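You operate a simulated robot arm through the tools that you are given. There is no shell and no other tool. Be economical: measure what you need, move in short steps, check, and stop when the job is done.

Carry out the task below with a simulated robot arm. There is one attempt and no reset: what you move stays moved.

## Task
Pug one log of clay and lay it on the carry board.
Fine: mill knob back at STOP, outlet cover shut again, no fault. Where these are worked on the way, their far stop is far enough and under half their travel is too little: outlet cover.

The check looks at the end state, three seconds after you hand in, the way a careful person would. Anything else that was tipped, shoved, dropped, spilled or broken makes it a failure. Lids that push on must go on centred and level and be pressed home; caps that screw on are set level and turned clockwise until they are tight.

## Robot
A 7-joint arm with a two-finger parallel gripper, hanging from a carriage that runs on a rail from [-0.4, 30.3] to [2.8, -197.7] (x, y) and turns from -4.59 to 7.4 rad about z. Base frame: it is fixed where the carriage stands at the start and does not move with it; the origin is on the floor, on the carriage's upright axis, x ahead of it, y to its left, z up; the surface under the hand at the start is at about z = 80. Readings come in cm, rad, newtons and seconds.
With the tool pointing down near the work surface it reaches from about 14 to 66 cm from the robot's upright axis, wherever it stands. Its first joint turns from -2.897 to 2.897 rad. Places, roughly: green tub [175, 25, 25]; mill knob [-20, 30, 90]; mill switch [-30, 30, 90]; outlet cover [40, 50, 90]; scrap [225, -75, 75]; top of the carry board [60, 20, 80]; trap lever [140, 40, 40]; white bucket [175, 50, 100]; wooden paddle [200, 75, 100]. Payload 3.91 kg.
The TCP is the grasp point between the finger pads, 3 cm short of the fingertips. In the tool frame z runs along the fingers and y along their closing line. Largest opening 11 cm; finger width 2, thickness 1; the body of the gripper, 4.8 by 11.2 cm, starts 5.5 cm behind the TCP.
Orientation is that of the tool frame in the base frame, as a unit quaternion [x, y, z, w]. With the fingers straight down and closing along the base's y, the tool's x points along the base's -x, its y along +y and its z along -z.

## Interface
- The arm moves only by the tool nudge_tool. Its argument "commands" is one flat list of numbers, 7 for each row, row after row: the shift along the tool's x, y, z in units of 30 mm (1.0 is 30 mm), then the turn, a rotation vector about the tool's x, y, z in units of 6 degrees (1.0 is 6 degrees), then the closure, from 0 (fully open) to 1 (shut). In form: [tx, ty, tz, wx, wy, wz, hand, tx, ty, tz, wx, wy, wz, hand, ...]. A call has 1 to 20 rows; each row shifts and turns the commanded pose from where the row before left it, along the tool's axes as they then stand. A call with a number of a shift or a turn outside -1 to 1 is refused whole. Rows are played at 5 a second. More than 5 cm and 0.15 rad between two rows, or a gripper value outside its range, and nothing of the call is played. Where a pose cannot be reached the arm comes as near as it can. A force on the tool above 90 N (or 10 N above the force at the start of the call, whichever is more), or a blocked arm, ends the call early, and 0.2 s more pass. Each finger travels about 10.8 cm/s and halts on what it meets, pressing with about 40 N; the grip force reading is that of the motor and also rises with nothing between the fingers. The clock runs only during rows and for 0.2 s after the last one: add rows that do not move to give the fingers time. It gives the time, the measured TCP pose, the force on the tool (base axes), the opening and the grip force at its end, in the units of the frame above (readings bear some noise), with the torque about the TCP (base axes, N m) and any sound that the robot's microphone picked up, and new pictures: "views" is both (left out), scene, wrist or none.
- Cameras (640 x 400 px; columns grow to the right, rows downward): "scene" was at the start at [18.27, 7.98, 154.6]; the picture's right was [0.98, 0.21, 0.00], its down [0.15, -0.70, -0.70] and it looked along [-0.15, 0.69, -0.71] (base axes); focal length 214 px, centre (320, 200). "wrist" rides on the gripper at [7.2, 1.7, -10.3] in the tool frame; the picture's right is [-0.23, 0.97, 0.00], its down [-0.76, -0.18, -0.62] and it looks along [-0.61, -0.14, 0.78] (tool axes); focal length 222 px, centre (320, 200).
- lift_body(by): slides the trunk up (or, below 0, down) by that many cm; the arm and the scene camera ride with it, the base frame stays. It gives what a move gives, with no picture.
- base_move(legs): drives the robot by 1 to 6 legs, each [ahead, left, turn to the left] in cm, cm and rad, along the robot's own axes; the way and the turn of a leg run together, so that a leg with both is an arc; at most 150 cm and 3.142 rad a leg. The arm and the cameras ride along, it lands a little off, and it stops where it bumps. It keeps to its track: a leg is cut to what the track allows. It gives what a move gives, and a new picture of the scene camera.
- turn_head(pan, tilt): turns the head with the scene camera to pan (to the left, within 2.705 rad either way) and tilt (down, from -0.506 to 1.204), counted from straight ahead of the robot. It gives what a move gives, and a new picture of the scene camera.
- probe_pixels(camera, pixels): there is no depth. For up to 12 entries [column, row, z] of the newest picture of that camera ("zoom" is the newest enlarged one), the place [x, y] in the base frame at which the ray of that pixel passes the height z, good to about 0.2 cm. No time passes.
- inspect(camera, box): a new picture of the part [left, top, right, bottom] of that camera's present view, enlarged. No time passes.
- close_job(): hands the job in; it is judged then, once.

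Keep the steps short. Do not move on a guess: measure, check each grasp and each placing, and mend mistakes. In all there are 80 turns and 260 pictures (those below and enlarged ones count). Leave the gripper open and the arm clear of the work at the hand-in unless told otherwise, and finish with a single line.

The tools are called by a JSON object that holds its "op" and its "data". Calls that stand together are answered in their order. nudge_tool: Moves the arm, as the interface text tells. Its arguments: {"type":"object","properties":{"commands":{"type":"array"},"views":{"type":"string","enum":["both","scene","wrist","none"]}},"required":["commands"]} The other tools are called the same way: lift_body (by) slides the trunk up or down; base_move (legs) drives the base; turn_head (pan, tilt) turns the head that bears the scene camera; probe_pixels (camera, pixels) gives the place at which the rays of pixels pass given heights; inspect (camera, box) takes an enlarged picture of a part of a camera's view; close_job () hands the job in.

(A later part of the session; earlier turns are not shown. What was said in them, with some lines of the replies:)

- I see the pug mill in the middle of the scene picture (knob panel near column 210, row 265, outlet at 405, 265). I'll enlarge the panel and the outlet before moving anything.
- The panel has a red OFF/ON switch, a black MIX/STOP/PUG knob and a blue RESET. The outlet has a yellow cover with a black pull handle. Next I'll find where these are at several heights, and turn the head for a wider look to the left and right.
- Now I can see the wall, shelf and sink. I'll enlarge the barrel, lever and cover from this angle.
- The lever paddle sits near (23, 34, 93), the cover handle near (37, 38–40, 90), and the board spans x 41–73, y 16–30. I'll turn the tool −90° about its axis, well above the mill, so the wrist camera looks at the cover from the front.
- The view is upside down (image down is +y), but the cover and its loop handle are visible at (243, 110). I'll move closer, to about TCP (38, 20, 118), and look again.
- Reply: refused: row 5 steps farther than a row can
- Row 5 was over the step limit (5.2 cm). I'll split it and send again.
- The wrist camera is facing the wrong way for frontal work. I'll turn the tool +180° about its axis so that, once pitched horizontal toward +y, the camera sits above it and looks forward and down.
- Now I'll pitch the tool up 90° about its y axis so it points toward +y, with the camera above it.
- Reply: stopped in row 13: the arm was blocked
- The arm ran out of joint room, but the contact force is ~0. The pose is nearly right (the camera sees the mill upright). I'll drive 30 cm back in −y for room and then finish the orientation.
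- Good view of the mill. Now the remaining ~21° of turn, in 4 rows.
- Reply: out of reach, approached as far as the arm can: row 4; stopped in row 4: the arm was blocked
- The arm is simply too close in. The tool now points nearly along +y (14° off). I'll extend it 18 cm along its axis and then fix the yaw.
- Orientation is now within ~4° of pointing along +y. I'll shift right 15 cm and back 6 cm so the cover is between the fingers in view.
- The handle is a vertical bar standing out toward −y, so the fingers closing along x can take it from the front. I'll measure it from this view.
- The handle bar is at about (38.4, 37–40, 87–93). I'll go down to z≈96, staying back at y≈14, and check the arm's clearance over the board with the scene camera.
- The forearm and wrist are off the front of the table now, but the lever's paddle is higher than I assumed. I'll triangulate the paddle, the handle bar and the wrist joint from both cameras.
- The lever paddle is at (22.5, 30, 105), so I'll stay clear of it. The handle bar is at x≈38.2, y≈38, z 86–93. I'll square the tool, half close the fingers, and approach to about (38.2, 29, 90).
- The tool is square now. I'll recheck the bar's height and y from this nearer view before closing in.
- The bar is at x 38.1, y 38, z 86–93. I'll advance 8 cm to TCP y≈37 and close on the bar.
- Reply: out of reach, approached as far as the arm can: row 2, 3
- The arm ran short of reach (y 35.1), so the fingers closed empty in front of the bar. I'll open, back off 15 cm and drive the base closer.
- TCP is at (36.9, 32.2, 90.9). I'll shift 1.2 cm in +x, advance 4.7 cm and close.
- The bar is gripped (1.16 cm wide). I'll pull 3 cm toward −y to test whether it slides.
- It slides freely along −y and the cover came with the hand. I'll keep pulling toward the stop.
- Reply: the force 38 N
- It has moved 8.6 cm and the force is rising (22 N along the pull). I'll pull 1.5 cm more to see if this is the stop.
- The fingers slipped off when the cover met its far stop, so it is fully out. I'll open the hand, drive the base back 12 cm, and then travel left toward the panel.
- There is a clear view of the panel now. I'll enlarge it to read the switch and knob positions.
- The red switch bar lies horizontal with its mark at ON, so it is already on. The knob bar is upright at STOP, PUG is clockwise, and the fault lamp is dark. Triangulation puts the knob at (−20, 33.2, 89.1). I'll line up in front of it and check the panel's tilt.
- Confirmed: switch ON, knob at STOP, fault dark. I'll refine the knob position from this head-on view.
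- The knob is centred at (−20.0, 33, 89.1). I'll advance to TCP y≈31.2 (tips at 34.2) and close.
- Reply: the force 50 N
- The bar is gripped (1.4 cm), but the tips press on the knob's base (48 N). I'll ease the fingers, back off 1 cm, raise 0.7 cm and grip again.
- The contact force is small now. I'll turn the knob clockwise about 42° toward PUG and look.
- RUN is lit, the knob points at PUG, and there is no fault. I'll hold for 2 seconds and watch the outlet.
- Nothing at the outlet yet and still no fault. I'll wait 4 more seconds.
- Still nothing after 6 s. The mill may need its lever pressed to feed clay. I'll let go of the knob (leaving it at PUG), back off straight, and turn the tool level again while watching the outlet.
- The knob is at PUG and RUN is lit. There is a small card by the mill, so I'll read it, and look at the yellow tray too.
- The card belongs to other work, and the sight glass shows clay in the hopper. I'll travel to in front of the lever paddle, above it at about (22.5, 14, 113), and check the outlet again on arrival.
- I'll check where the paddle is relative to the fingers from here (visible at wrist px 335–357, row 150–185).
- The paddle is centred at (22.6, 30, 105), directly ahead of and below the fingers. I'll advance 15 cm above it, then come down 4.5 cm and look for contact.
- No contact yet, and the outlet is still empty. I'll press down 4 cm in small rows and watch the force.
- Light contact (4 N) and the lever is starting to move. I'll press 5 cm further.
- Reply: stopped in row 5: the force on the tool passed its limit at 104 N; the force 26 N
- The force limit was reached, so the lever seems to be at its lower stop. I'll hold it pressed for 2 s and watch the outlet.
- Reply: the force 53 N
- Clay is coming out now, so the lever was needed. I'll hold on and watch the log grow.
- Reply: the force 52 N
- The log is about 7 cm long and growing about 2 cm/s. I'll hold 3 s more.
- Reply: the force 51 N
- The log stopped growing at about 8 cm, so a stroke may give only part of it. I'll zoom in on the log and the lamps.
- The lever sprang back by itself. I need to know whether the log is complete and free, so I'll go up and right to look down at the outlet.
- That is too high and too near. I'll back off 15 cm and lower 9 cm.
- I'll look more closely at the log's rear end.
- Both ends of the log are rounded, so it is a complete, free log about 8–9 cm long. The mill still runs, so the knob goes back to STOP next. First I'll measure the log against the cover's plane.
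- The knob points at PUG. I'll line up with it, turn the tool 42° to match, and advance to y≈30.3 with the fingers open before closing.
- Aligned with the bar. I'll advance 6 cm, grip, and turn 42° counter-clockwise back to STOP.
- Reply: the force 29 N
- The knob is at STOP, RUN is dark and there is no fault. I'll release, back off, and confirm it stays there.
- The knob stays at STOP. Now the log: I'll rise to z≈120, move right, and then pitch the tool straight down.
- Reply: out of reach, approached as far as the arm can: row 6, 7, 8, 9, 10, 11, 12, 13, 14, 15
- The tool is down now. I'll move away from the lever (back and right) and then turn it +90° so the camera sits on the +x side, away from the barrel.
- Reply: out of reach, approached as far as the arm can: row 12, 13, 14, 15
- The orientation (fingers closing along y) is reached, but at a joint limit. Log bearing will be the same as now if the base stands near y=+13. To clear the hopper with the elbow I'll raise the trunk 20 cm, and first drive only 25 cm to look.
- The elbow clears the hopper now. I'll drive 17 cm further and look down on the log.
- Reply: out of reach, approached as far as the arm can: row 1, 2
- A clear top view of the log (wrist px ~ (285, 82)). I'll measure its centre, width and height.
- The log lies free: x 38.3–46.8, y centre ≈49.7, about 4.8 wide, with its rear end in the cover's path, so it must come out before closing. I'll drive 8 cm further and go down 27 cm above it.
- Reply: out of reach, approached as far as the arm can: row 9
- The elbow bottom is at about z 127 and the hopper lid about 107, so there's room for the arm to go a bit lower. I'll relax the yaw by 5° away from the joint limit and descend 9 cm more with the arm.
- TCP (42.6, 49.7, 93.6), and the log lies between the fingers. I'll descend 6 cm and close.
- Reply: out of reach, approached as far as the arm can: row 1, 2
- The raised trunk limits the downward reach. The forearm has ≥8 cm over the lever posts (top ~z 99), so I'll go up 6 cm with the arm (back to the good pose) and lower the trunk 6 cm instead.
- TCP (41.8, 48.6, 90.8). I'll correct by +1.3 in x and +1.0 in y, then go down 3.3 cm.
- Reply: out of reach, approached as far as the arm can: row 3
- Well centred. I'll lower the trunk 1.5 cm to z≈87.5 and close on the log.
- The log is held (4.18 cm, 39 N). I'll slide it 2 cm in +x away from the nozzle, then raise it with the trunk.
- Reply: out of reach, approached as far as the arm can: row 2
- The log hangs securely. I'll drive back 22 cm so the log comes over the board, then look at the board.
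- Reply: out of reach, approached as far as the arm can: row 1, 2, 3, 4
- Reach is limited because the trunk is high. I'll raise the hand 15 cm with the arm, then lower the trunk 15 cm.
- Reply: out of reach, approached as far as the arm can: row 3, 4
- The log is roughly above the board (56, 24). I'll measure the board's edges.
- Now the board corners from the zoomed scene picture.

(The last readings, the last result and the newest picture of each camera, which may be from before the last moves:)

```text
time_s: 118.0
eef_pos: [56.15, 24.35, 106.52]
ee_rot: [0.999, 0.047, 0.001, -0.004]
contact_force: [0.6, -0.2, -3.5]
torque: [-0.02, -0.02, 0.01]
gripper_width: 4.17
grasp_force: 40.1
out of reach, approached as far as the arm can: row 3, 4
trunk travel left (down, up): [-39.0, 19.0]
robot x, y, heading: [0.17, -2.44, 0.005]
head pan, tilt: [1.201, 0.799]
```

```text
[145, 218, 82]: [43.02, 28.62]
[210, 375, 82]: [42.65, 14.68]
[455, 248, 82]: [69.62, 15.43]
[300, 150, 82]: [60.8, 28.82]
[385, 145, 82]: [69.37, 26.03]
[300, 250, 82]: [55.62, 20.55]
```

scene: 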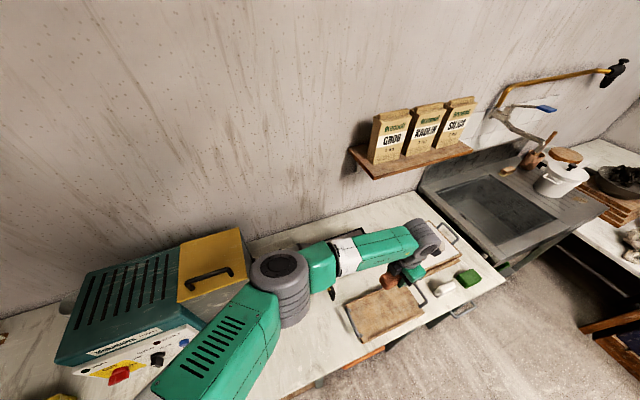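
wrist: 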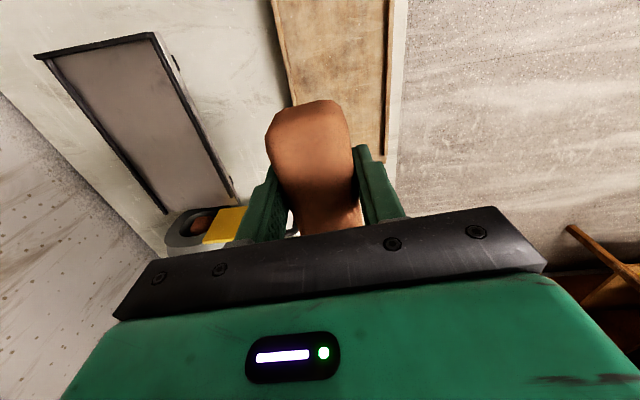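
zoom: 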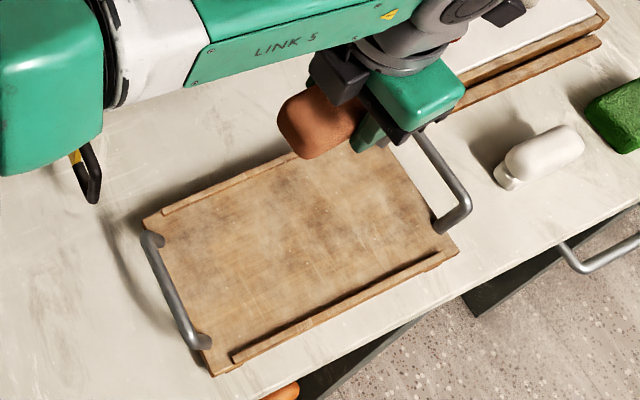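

The board spans x 43–69.7, y 14.7–28.7, so its centre is (56.3, 21.8). I'll shift the log 2.5 cm in −y, then lower the trunk 14 cm.

{"op": "nudge_tool", "data": {"commands": [0.05, 0.8, 0, 0, 0, 0, 0.85, 0, 0, 0, 0, 0, 0, 0.85], "views": "none"}}

{"op": "lift_body", "data": {"by": -14}}

{"op": "turn_head", "data": {"pan": 0.9, "tilt": 0.9}}

{"op": "inspect", "data": {"camera": "wrist", "box": [0, 0, 640, 400]}}

```text
time_s: 118.6
eef_pos: [56.52, 21.87, 106.46]
ee_rot: [0.999, 0.047, 0.0, -0.003]
contact_force: [-0.1, 0.3, -3.6]
torque: [0.0, -0.02, 0.01]
gripper_width: 4.16
grasp_force: 39.9
trunk travel left (down, up): [-39.0, 19.0]
robot x, y, heading: [-0.4, -3.04, 0.006]
head pan, tilt: [1.201, 0.799]
```

```text
time_s: 120.3
eef_pos: [56.42, 21.92, 92.63]
ee_rot: [0.999, 0.047, 0.001, -0.004]
contact_force: [-0.3, -0.1, -3.4]
torque: [0.01, -0.02, -0.02]
gripper_width: 4.17
grasp_force: 39.8
trunk travel left (down, up): [-25.0, 33.0]
robot x, y, heading: [-0.23, -2.97, 0.008]
head pan, tilt: [1.201, 0.799]
```

```text
time_s: 121.1
eef_pos: [56.6, 22.05, 92.54]
ee_rot: [0.999, 0.046, -0.001, -0.003]
contact_force: [-0.1, -0.4, -2.4]
torque: [0.0, -0.06, 0.01]
gripper_width: 4.16
grasp_force: 40.1
trunk travel left (down, up): [-25.0, 33.0]
robot x, y, heading: [0.07, -2.84, 0.002]
head pan, tilt: [0.901, 0.901]
```

scene: 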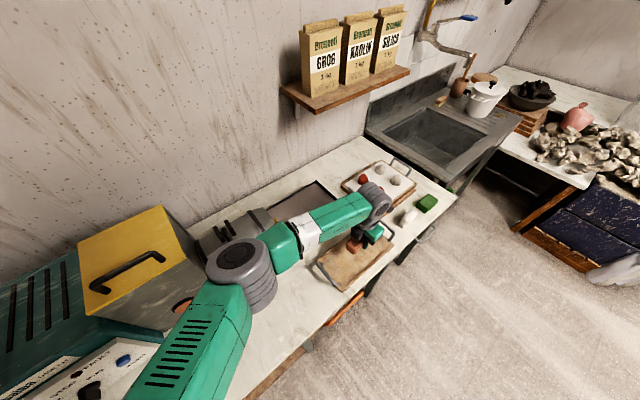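

```text
1.00 times, centred on (320, 200) of wrist (not enlarged: the box is as wide or as high as the picture)
```

zoom: 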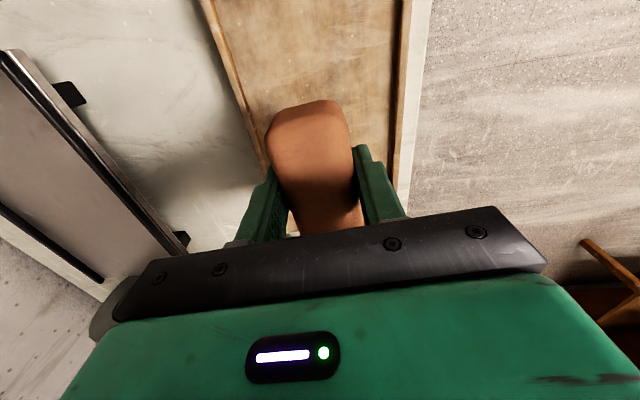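

The log is centred over the board. I'll descend 5 cm with the arm, then feel for contact.

{"op": "nudge_tool", "data": {"commands": [0, 0, 0.5, 0, 0, 0, 0.85, 0, 0, 0.5, 0, 0, 0, 0.85, 0, 0, 0.4, 0, 0, 0, 0.85, 0, 0, 0.2, 0, 0, 0, 0.85], "views": "none"}}

{"op": "inspect", "data": {"camera": "scene", "box": [300, 200, 420, 300]}}

```text
time_s: 122.1
eef_pos: [56.49, 21.78, 87.76]
ee_rot: [0.999, 0.046, 0.0, -0.003]
contact_force: [-0.3, 1.1, -3.0]
torque: [0.02, -0.01, 0.05]
gripper_width: 4.17
grasp_force: 40.0
trunk travel left (down, up): [-25.0, 33.0]
robot x, y, heading: [0.14, -2.79, 0.0]
head pan, tilt: [0.901, 0.901]
```

```text
4.00 times, centred on (360, 250) of scene
```

zoom: 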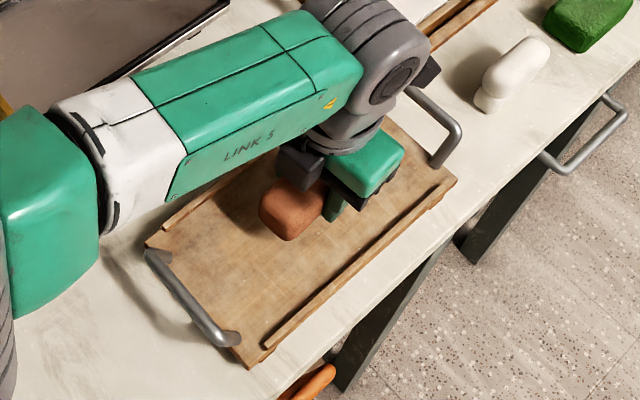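

No contact yet. I'll go down in 0.3 cm steps, 1.2 cm in all.

{"op": "nudge_tool", "data": {"commands": [0, 0, 0.1, 0, 0, 0, 0.85, 0, 0, 0.1, 0, 0, 0, 0.85, 0, 0, 0.1, 0, 0, 0, 0.85, 0, 0, 0.1, 0, 0, 0, 0.85], "views": "none"}}

```text
time_s: 123.1
eef_pos: [56.59, 21.69, 86.4]
ee_rot: [0.999, 0.046, 0.0, -0.004]
contact_force: [0.2, -0.4, -3.3]
torque: [-0.02, -0.02, 0.0]
gripper_width: 4.16
grasp_force: 40.8
trunk travel left (down, up): [-25.0, 33.0]
robot x, y, heading: [0.2, -2.94, -0.002]
head pan, tilt: [0.901, 0.901]
```

Still only the log's weight (3 N). Another 1.2 cm in small steps.

{"op": "nudge_tool", "data": {"commands": [0, 0, 0.1, 0, 0, 0, 0.85, 0, 0, 0.1, 0, 0, 0, 0.85, 0, 0, 0.1, 0, 0, 0, 0.85], "views": "wrist"}}

{"op": "inspect", "data": {"camera": "scene", "box": [330, 220, 410, 280]}}

```text
time_s: 123.9
eef_pos: [56.47, 22.06, 85.67]
ee_rot: [0.999, 0.046, 0.0, -0.003]
contact_force: [-1.3, -0.1, 0.0]
torque: [-0.02, -0.12, -0.05]
gripper_width: 4.16
grasp_force: 39.8
trunk travel left (down, up): [-25.0, 33.0]
robot x, y, heading: [0.17, -2.91, 0.004]
head pan, tilt: [0.901, 0.901]
```

wrist: 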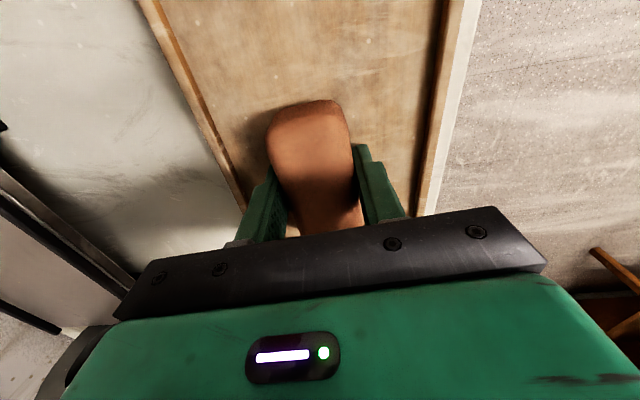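

```text
6.67 times, centred on (370, 250) of scene
```

zoom: 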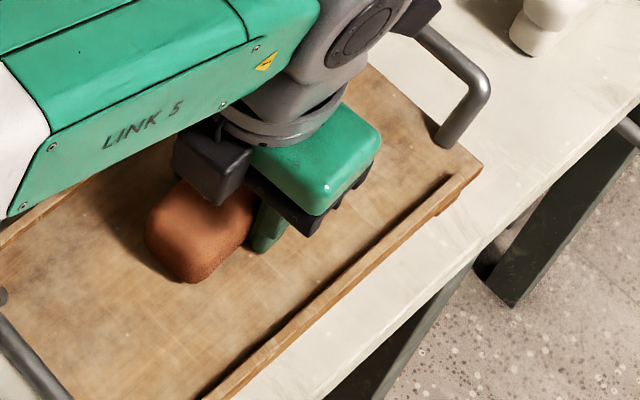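

The load is off the hand (0 N), so the log is resting on the board. I'll open the fingers slowly and rise straight up.

{"op": "nudge_tool", "data": {"commands": [0, 0, 0.04, 0, 0, 0, 0.6, 0, 0, 0, 0, 0, 0, 0.5, 0, 0, 0, 0, 0, 0, 0.35, 0, 0, 0, 0, 0, 0, 0.35, 0, 0, -0.5, 0, 0, 0, 0.35, 0, 0, -1, 0, 0, 0, 0.35, 0, 0, -1, 0, 0, 0, 0.35, 0, 0, -1, 0, 0, 0, 0.35, 0, 0, -1, 0, 0, 0, 0.35, 0, 0, -1, 0, 0, 0, 0.35], "views": "both"}}

{"op": "inspect", "data": {"camera": "wrist", "box": [200, 0, 440, 150]}}

```text
time_s: 126.1
eef_pos: [56.13, 21.73, 102.08]
ee_rot: [0.999, 0.046, 0.0, -0.003]
contact_force: [0.6, 0.0, 0.4]
torque: [0.0, -0.03, -0.02]
gripper_width: 7.16
grasp_force: 0.0
trunk travel left (down, up): [-25.0, 33.0]
robot x, y, heading: [0.08, -2.84, -0.0]
head pan, tilt: [0.901, 0.901]
```

scene: 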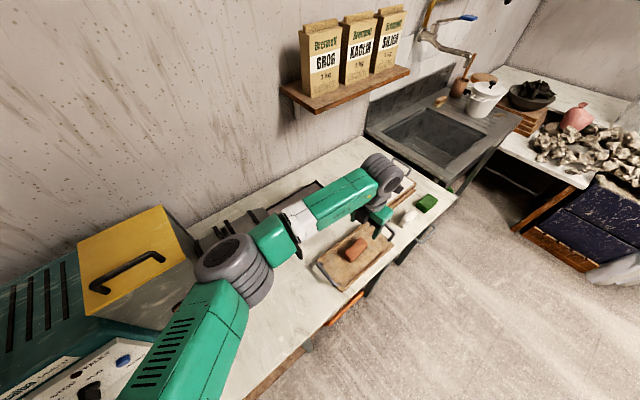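
wrist: 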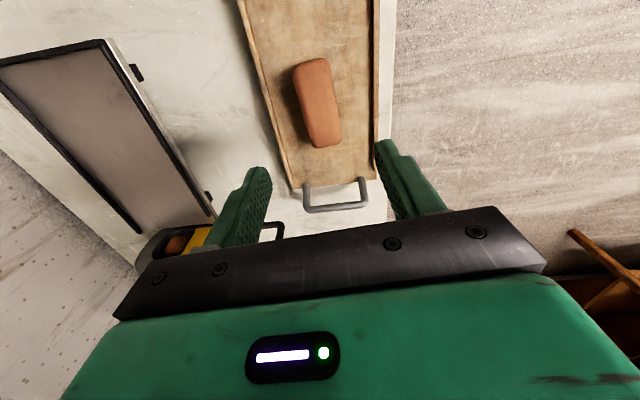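

```text
2.67 times, centred on (320, 75) of wrist
```

zoom: 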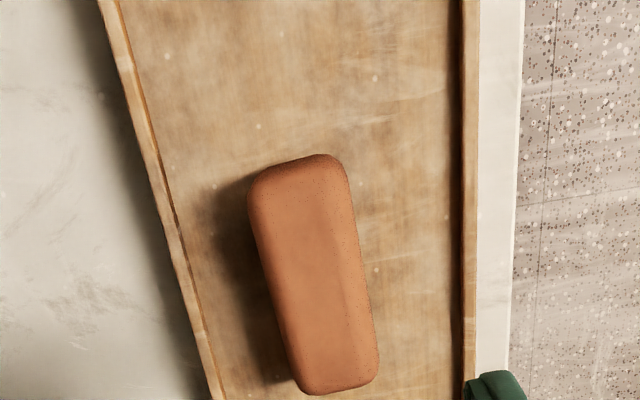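

The log lies squarely on the board. Next I'll close the cover: with the fingers shut I'll go to (38.2, 23.5), in front of the pulled-out handle (bar y≈29, z 86–93), and down to z≈91.5.

{"op": "nudge_tool", "data": {"commands": [-0.98, -0.19, 0, 0, 0, 0, 1, -0.98, -0.19, 0, 0, 0, 0, 1, -0.98, -0.19, 0, 0, 0, 0, 1, -0.98, -0.19, 0, 0, 0, 0, 1, -0.98, -0.19, 0, 0, 0, 0, 1, -0.98, -0.19, 0, 0, 0, 0, 1, 0, 0, 1, 0, 0, 0, 1, 0, 0, 1, 0, 0, 0, 1, 0, 0, 1, 0, 0, 0, 1, 0, 0, 0.5, 0, 0, 0, 1], "views": "both"}}

{"op": "inspect", "data": {"camera": "wrist", "box": [160, 100, 400, 260]}}

{"op": "inspect", "data": {"camera": "scene", "box": [220, 180, 400, 320]}}

```text
time_s: 128.3
eef_pos: [38.54, 23.75, 91.41]
ee_rot: [0.999, 0.047, 0.0, -0.003]
contact_force: [0.4, 0.7, 0.4]
torque: [0.03, -0.02, 0.02]
gripper_width: 0.02
grasp_force: 37.4
trunk travel left (down, up): [-25.0, 33.0]
robot x, y, heading: [0.29, -2.87, 0.001]
head pan, tilt: [0.901, 0.901]
```

scene: 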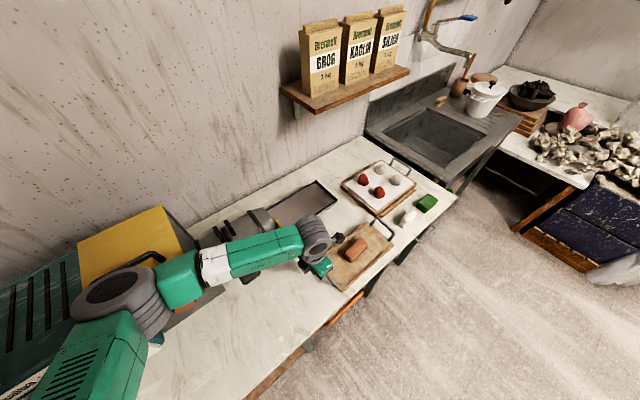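
wrist: 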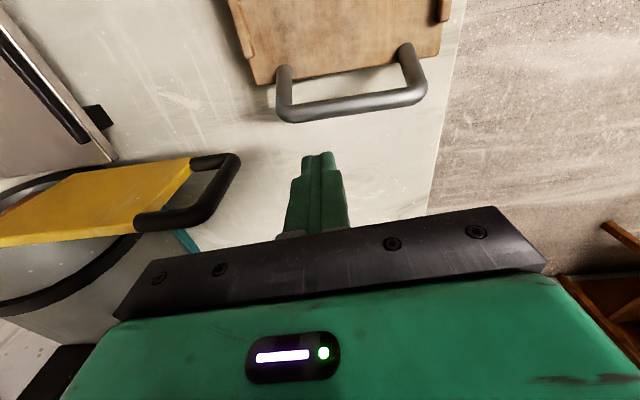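

```text
2.50 times, centred on (280, 180) of wrist
```

zoom: 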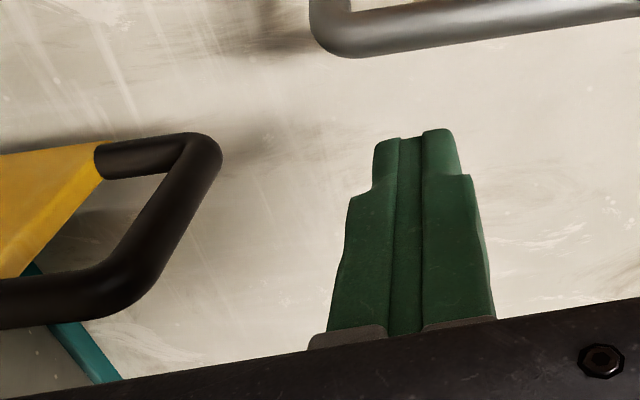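

```text
2.86 times, centred on (310, 250) of scene
```

zoom: 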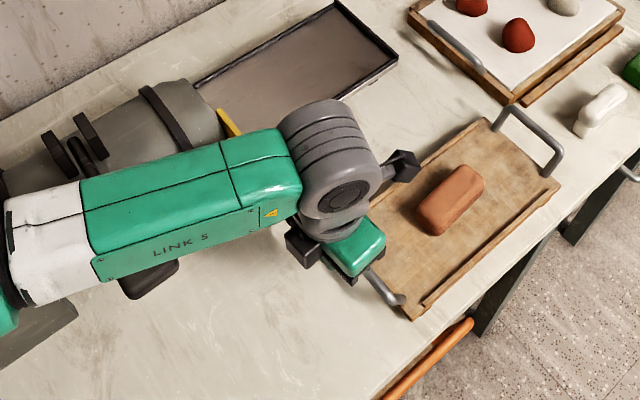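

The fingers are lined up in front of the bar. I'll push in +y, about 12 cm, with small steps at the end.

{"op": "nudge_tool", "data": {"commands": [0.02, -0.4, 0, 0, 0, 0, 1, 0.02, -0.4, 0, 0, 0, 0, 1, 0.02, -0.4, 0, 0, 0, 0, 1, 0.02, -0.4, 0, 0, 0, 0, 1, 0.02, -0.4, 0, 0, 0, 0, 1, 0.02, -0.4, 0, 0, 0, 0, 1, 0.02, -0.4, 0, 0, 0, 0, 1, 0.02, -0.3, 0, 0, 0, 0, 1, 0.02, -0.3, 0, 0, 0, 0, 1, 0.02, -0.3, 0, 0, 0, 0, 1, 0.02, -0.2, 0, 0, 0, 0, 1, 0.02, -0.2, 0, 0, 0, 0, 1, 0, -0.1, 0, 0, 0, 0, 1], "views": "both"}}

{"op": "inspect", "data": {"camera": "scene", "box": [180, 180, 360, 300]}}

```text
time_s: 131.1
eef_pos: [38.24, 31.97, 91.72]
ee_rot: [0.999, 0.047, 0.0, -0.004]
contact_force: [0.8, -1.7, 1.7]
torque: [0.0, 0.0, 0.01]
gripper_width: 0.03
grasp_force: 38.2
out of reach, approached as far as the arm can: row 8, 9, 10, 11, 12
trunk travel left (down, up): [-25.0, 33.0]
robot x, y, heading: [0.11, -2.53, 0.011]
head pan, tilt: [0.901, 0.901]
```

scene: 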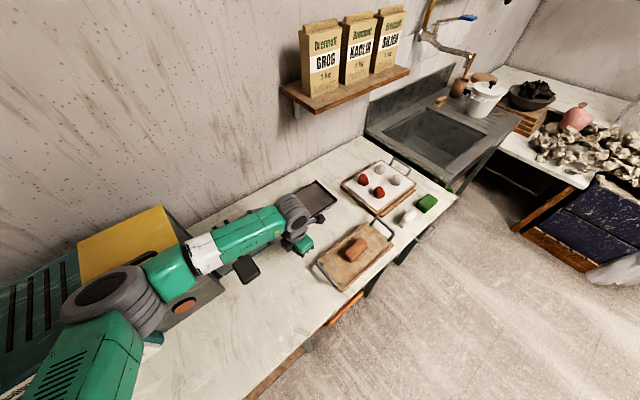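
wrist: 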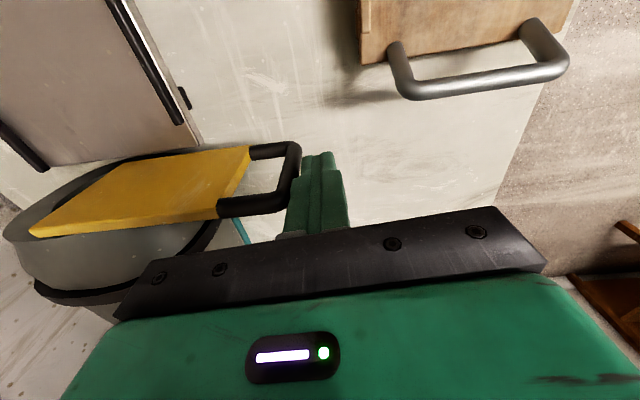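

```text
3.33 times, centred on (270, 240) of scene
```

zoom: 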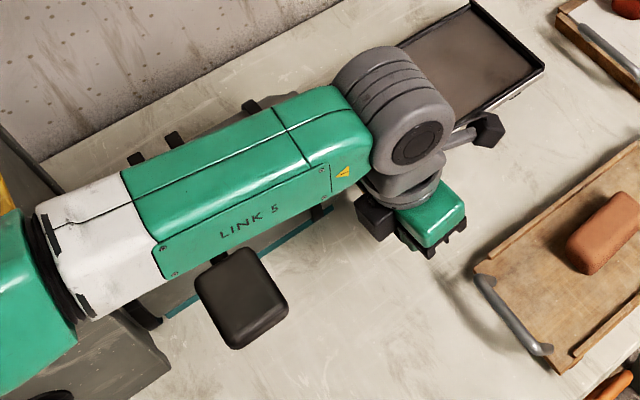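

The cover is half way in, but the wrist yaw is at its limit again. I'll relax the yaw by 12° and keep pushing with the arm.

{"op": "nudge_tool", "data": {"commands": [0, 0, 0, 0, 0, -1, 1, 0, 0, 0, 0, 0, -1, 1, 0.09, -0.29, 0, 0, 0, 0, 1, 0.09, -0.29, 0, 0, 0, 0, 1, 0.09, -0.29, 0, 0, 0, 0, 1, 0.09, -0.29, 0, 0, 0, 0, 1, 0.06, -0.19, 0, 0, 0, 0, 1, 0.06, -0.19, 0, 0, 0, 0, 1, 0.03, -0.1, 0, 0, 0, 0, 1], "views": "both"}}

```text
time_s: 133.1
eef_pos: [38.36, 36.9, 91.53]
ee_rot: [0.989, 0.149, 0.0, 0.0]
contact_force: [-3.1, -24.6, 7.9]
torque: [0.26, -0.05, 0.02]
gripper_width: 0.0
grasp_force: 37.3
trunk travel left (down, up): [-25.0, 33.0]
robot x, y, heading: [-0.13, -2.73, 0.002]
head pan, tilt: [0.901, 0.901]
```

scene: 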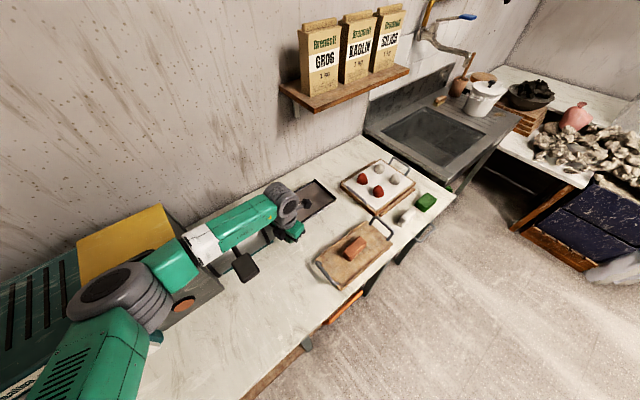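
wrist: 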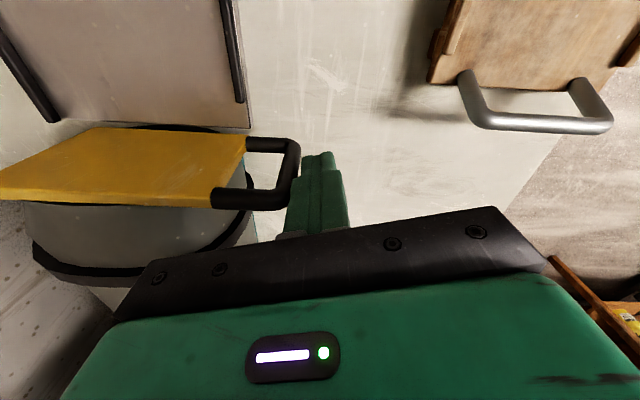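

25 N against the push, so it is at its shut stop. I'll press 0.5 cm more to be sure, then back off, rise and open the hand.

{"op": "nudge_tool", "data": {"commands": [0.05, -0.16, 0, 0, 0, 0, 1, 0, 0, 0, 0, 0, 0, 1, -0.24, 0.76, 0, 0, 0, 0, 1, -0.24, 0.76, 0, 0, 0, 0, 1, -0.24, 0.76, 0, 0, 0, 0, 1, 0, 0, -1, 0, 0, 0, 1, 0, 0, -1, 0, 0, 0, 1, 0, 0, -1, 0, 0, 0, 1, 0, 0, -1, 0, 0, 0, 0.5, 0, 0, -1, 0, 0, 0, 0, -0.24, 0.76, -0.3, 0, 0, 0, 0, -0.24, 0.76, -0.3, 0, 0, 0, 0, 0, 0, 0, 0, 0, 0, 0], "views": "both"}}

{"op": "inspect", "data": {"camera": "scene", "box": [180, 160, 420, 310]}}

{"op": "inspect", "data": {"camera": "wrist", "box": [0, 60, 320, 260]}}

```text
time_s: 135.9
eef_pos: [38.21, 25.81, 108.22]
ee_rot: [0.989, 0.151, 0.001, -0.004]
contact_force: [0.9, 0.2, 0.5]
torque: [-0.01, 0.01, -0.01]
gripper_width: 11.0
grasp_force: 0.1
trunk travel left (down, up): [-25.0, 33.0]
robot x, y, heading: [-0.2, -2.43, 0.005]
head pan, tilt: [0.901, 0.901]
```

scene: 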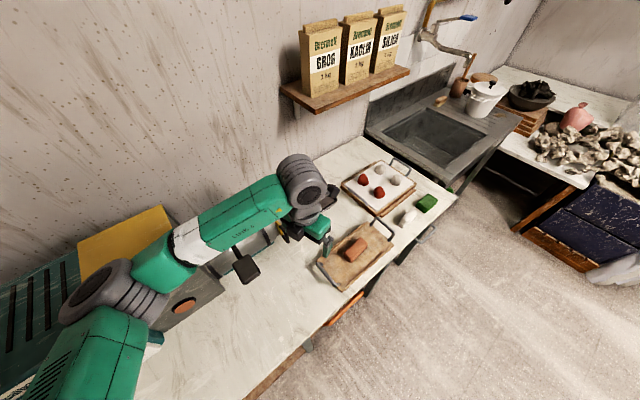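
wrist: 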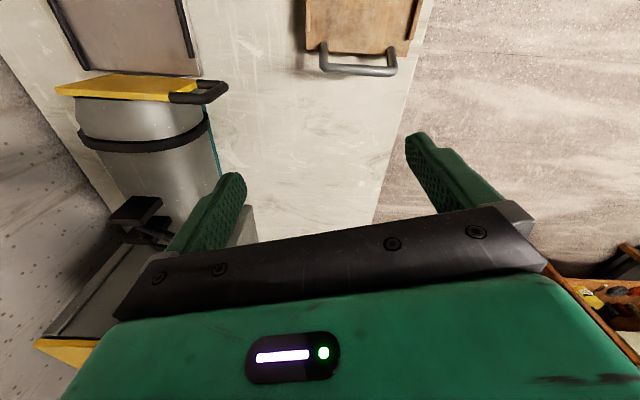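

```text
2.67 times, centred on (300, 235) of scene
```

zoom: 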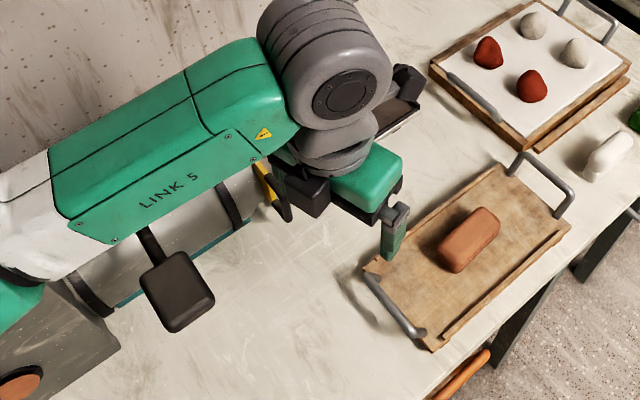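

```text
2.00 times, centred on (160, 160) of wrist
5 turns are left
```

zoom: 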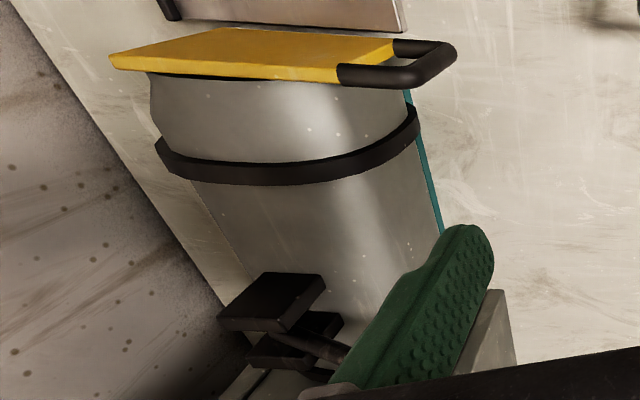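

The cover fully covers the nozzle, the log is on the board and the hand is open. I'll raise the trunk clear of the work and glance at the panel once more.

{"op": "lift_body", "data": {"by": 15}}

{"op": "turn_head", "data": {"pan": 1.9, "tilt": 1.0}}

```text
time_s: 137.6
eef_pos: [38.16, 25.88, 123.26]
ee_rot: [0.989, 0.15, 0.0, -0.004]
contact_force: [0.2, 0.1, 0.4]
torque: [0.02, 0.02, 0.04]
gripper_width: 10.99
grasp_force: 0.1
trunk travel left (down, up): [-40.0, 18.0]
robot x, y, heading: [0.16, -2.92, 0.009]
head pan, tilt: [0.901, 0.901]
```

```text
time_s: 138.9
eef_pos: [38.22, 26.01, 123.17]
ee_rot: [0.989, 0.15, 0.0, -0.003]
contact_force: [0.6, -0.8, -0.1]
torque: [0.0, -0.01, 0.0]
gripper_width: 11.0
grasp_force: 0.1
trunk travel left (down, up): [-40.0, 18.0]
robot x, y, heading: [-0.14, -2.78, -0.002]
head pan, tilt: [1.901, 1.0]
4 turns are left
```

scene: 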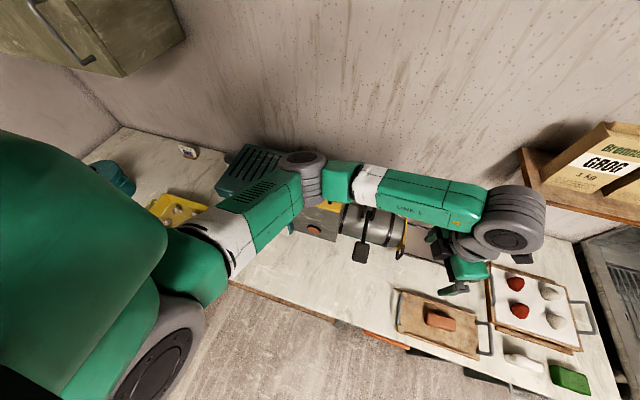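

The arm hides the panel here, but nothing has touched it since I saw the knob at STOP with both the RUN and FAULT lamps dark. The log is on the board, the cover is shut, and the arm is clear, so I'm handing in.

{"op": "close_job", "data": {}}

```text
The job is handed in.
```

One clay log was pugged and laid on the carry board, with the knob back at STOP, the outlet cover shut, and no fault lit when I last saw the panel, just after setting STOP.
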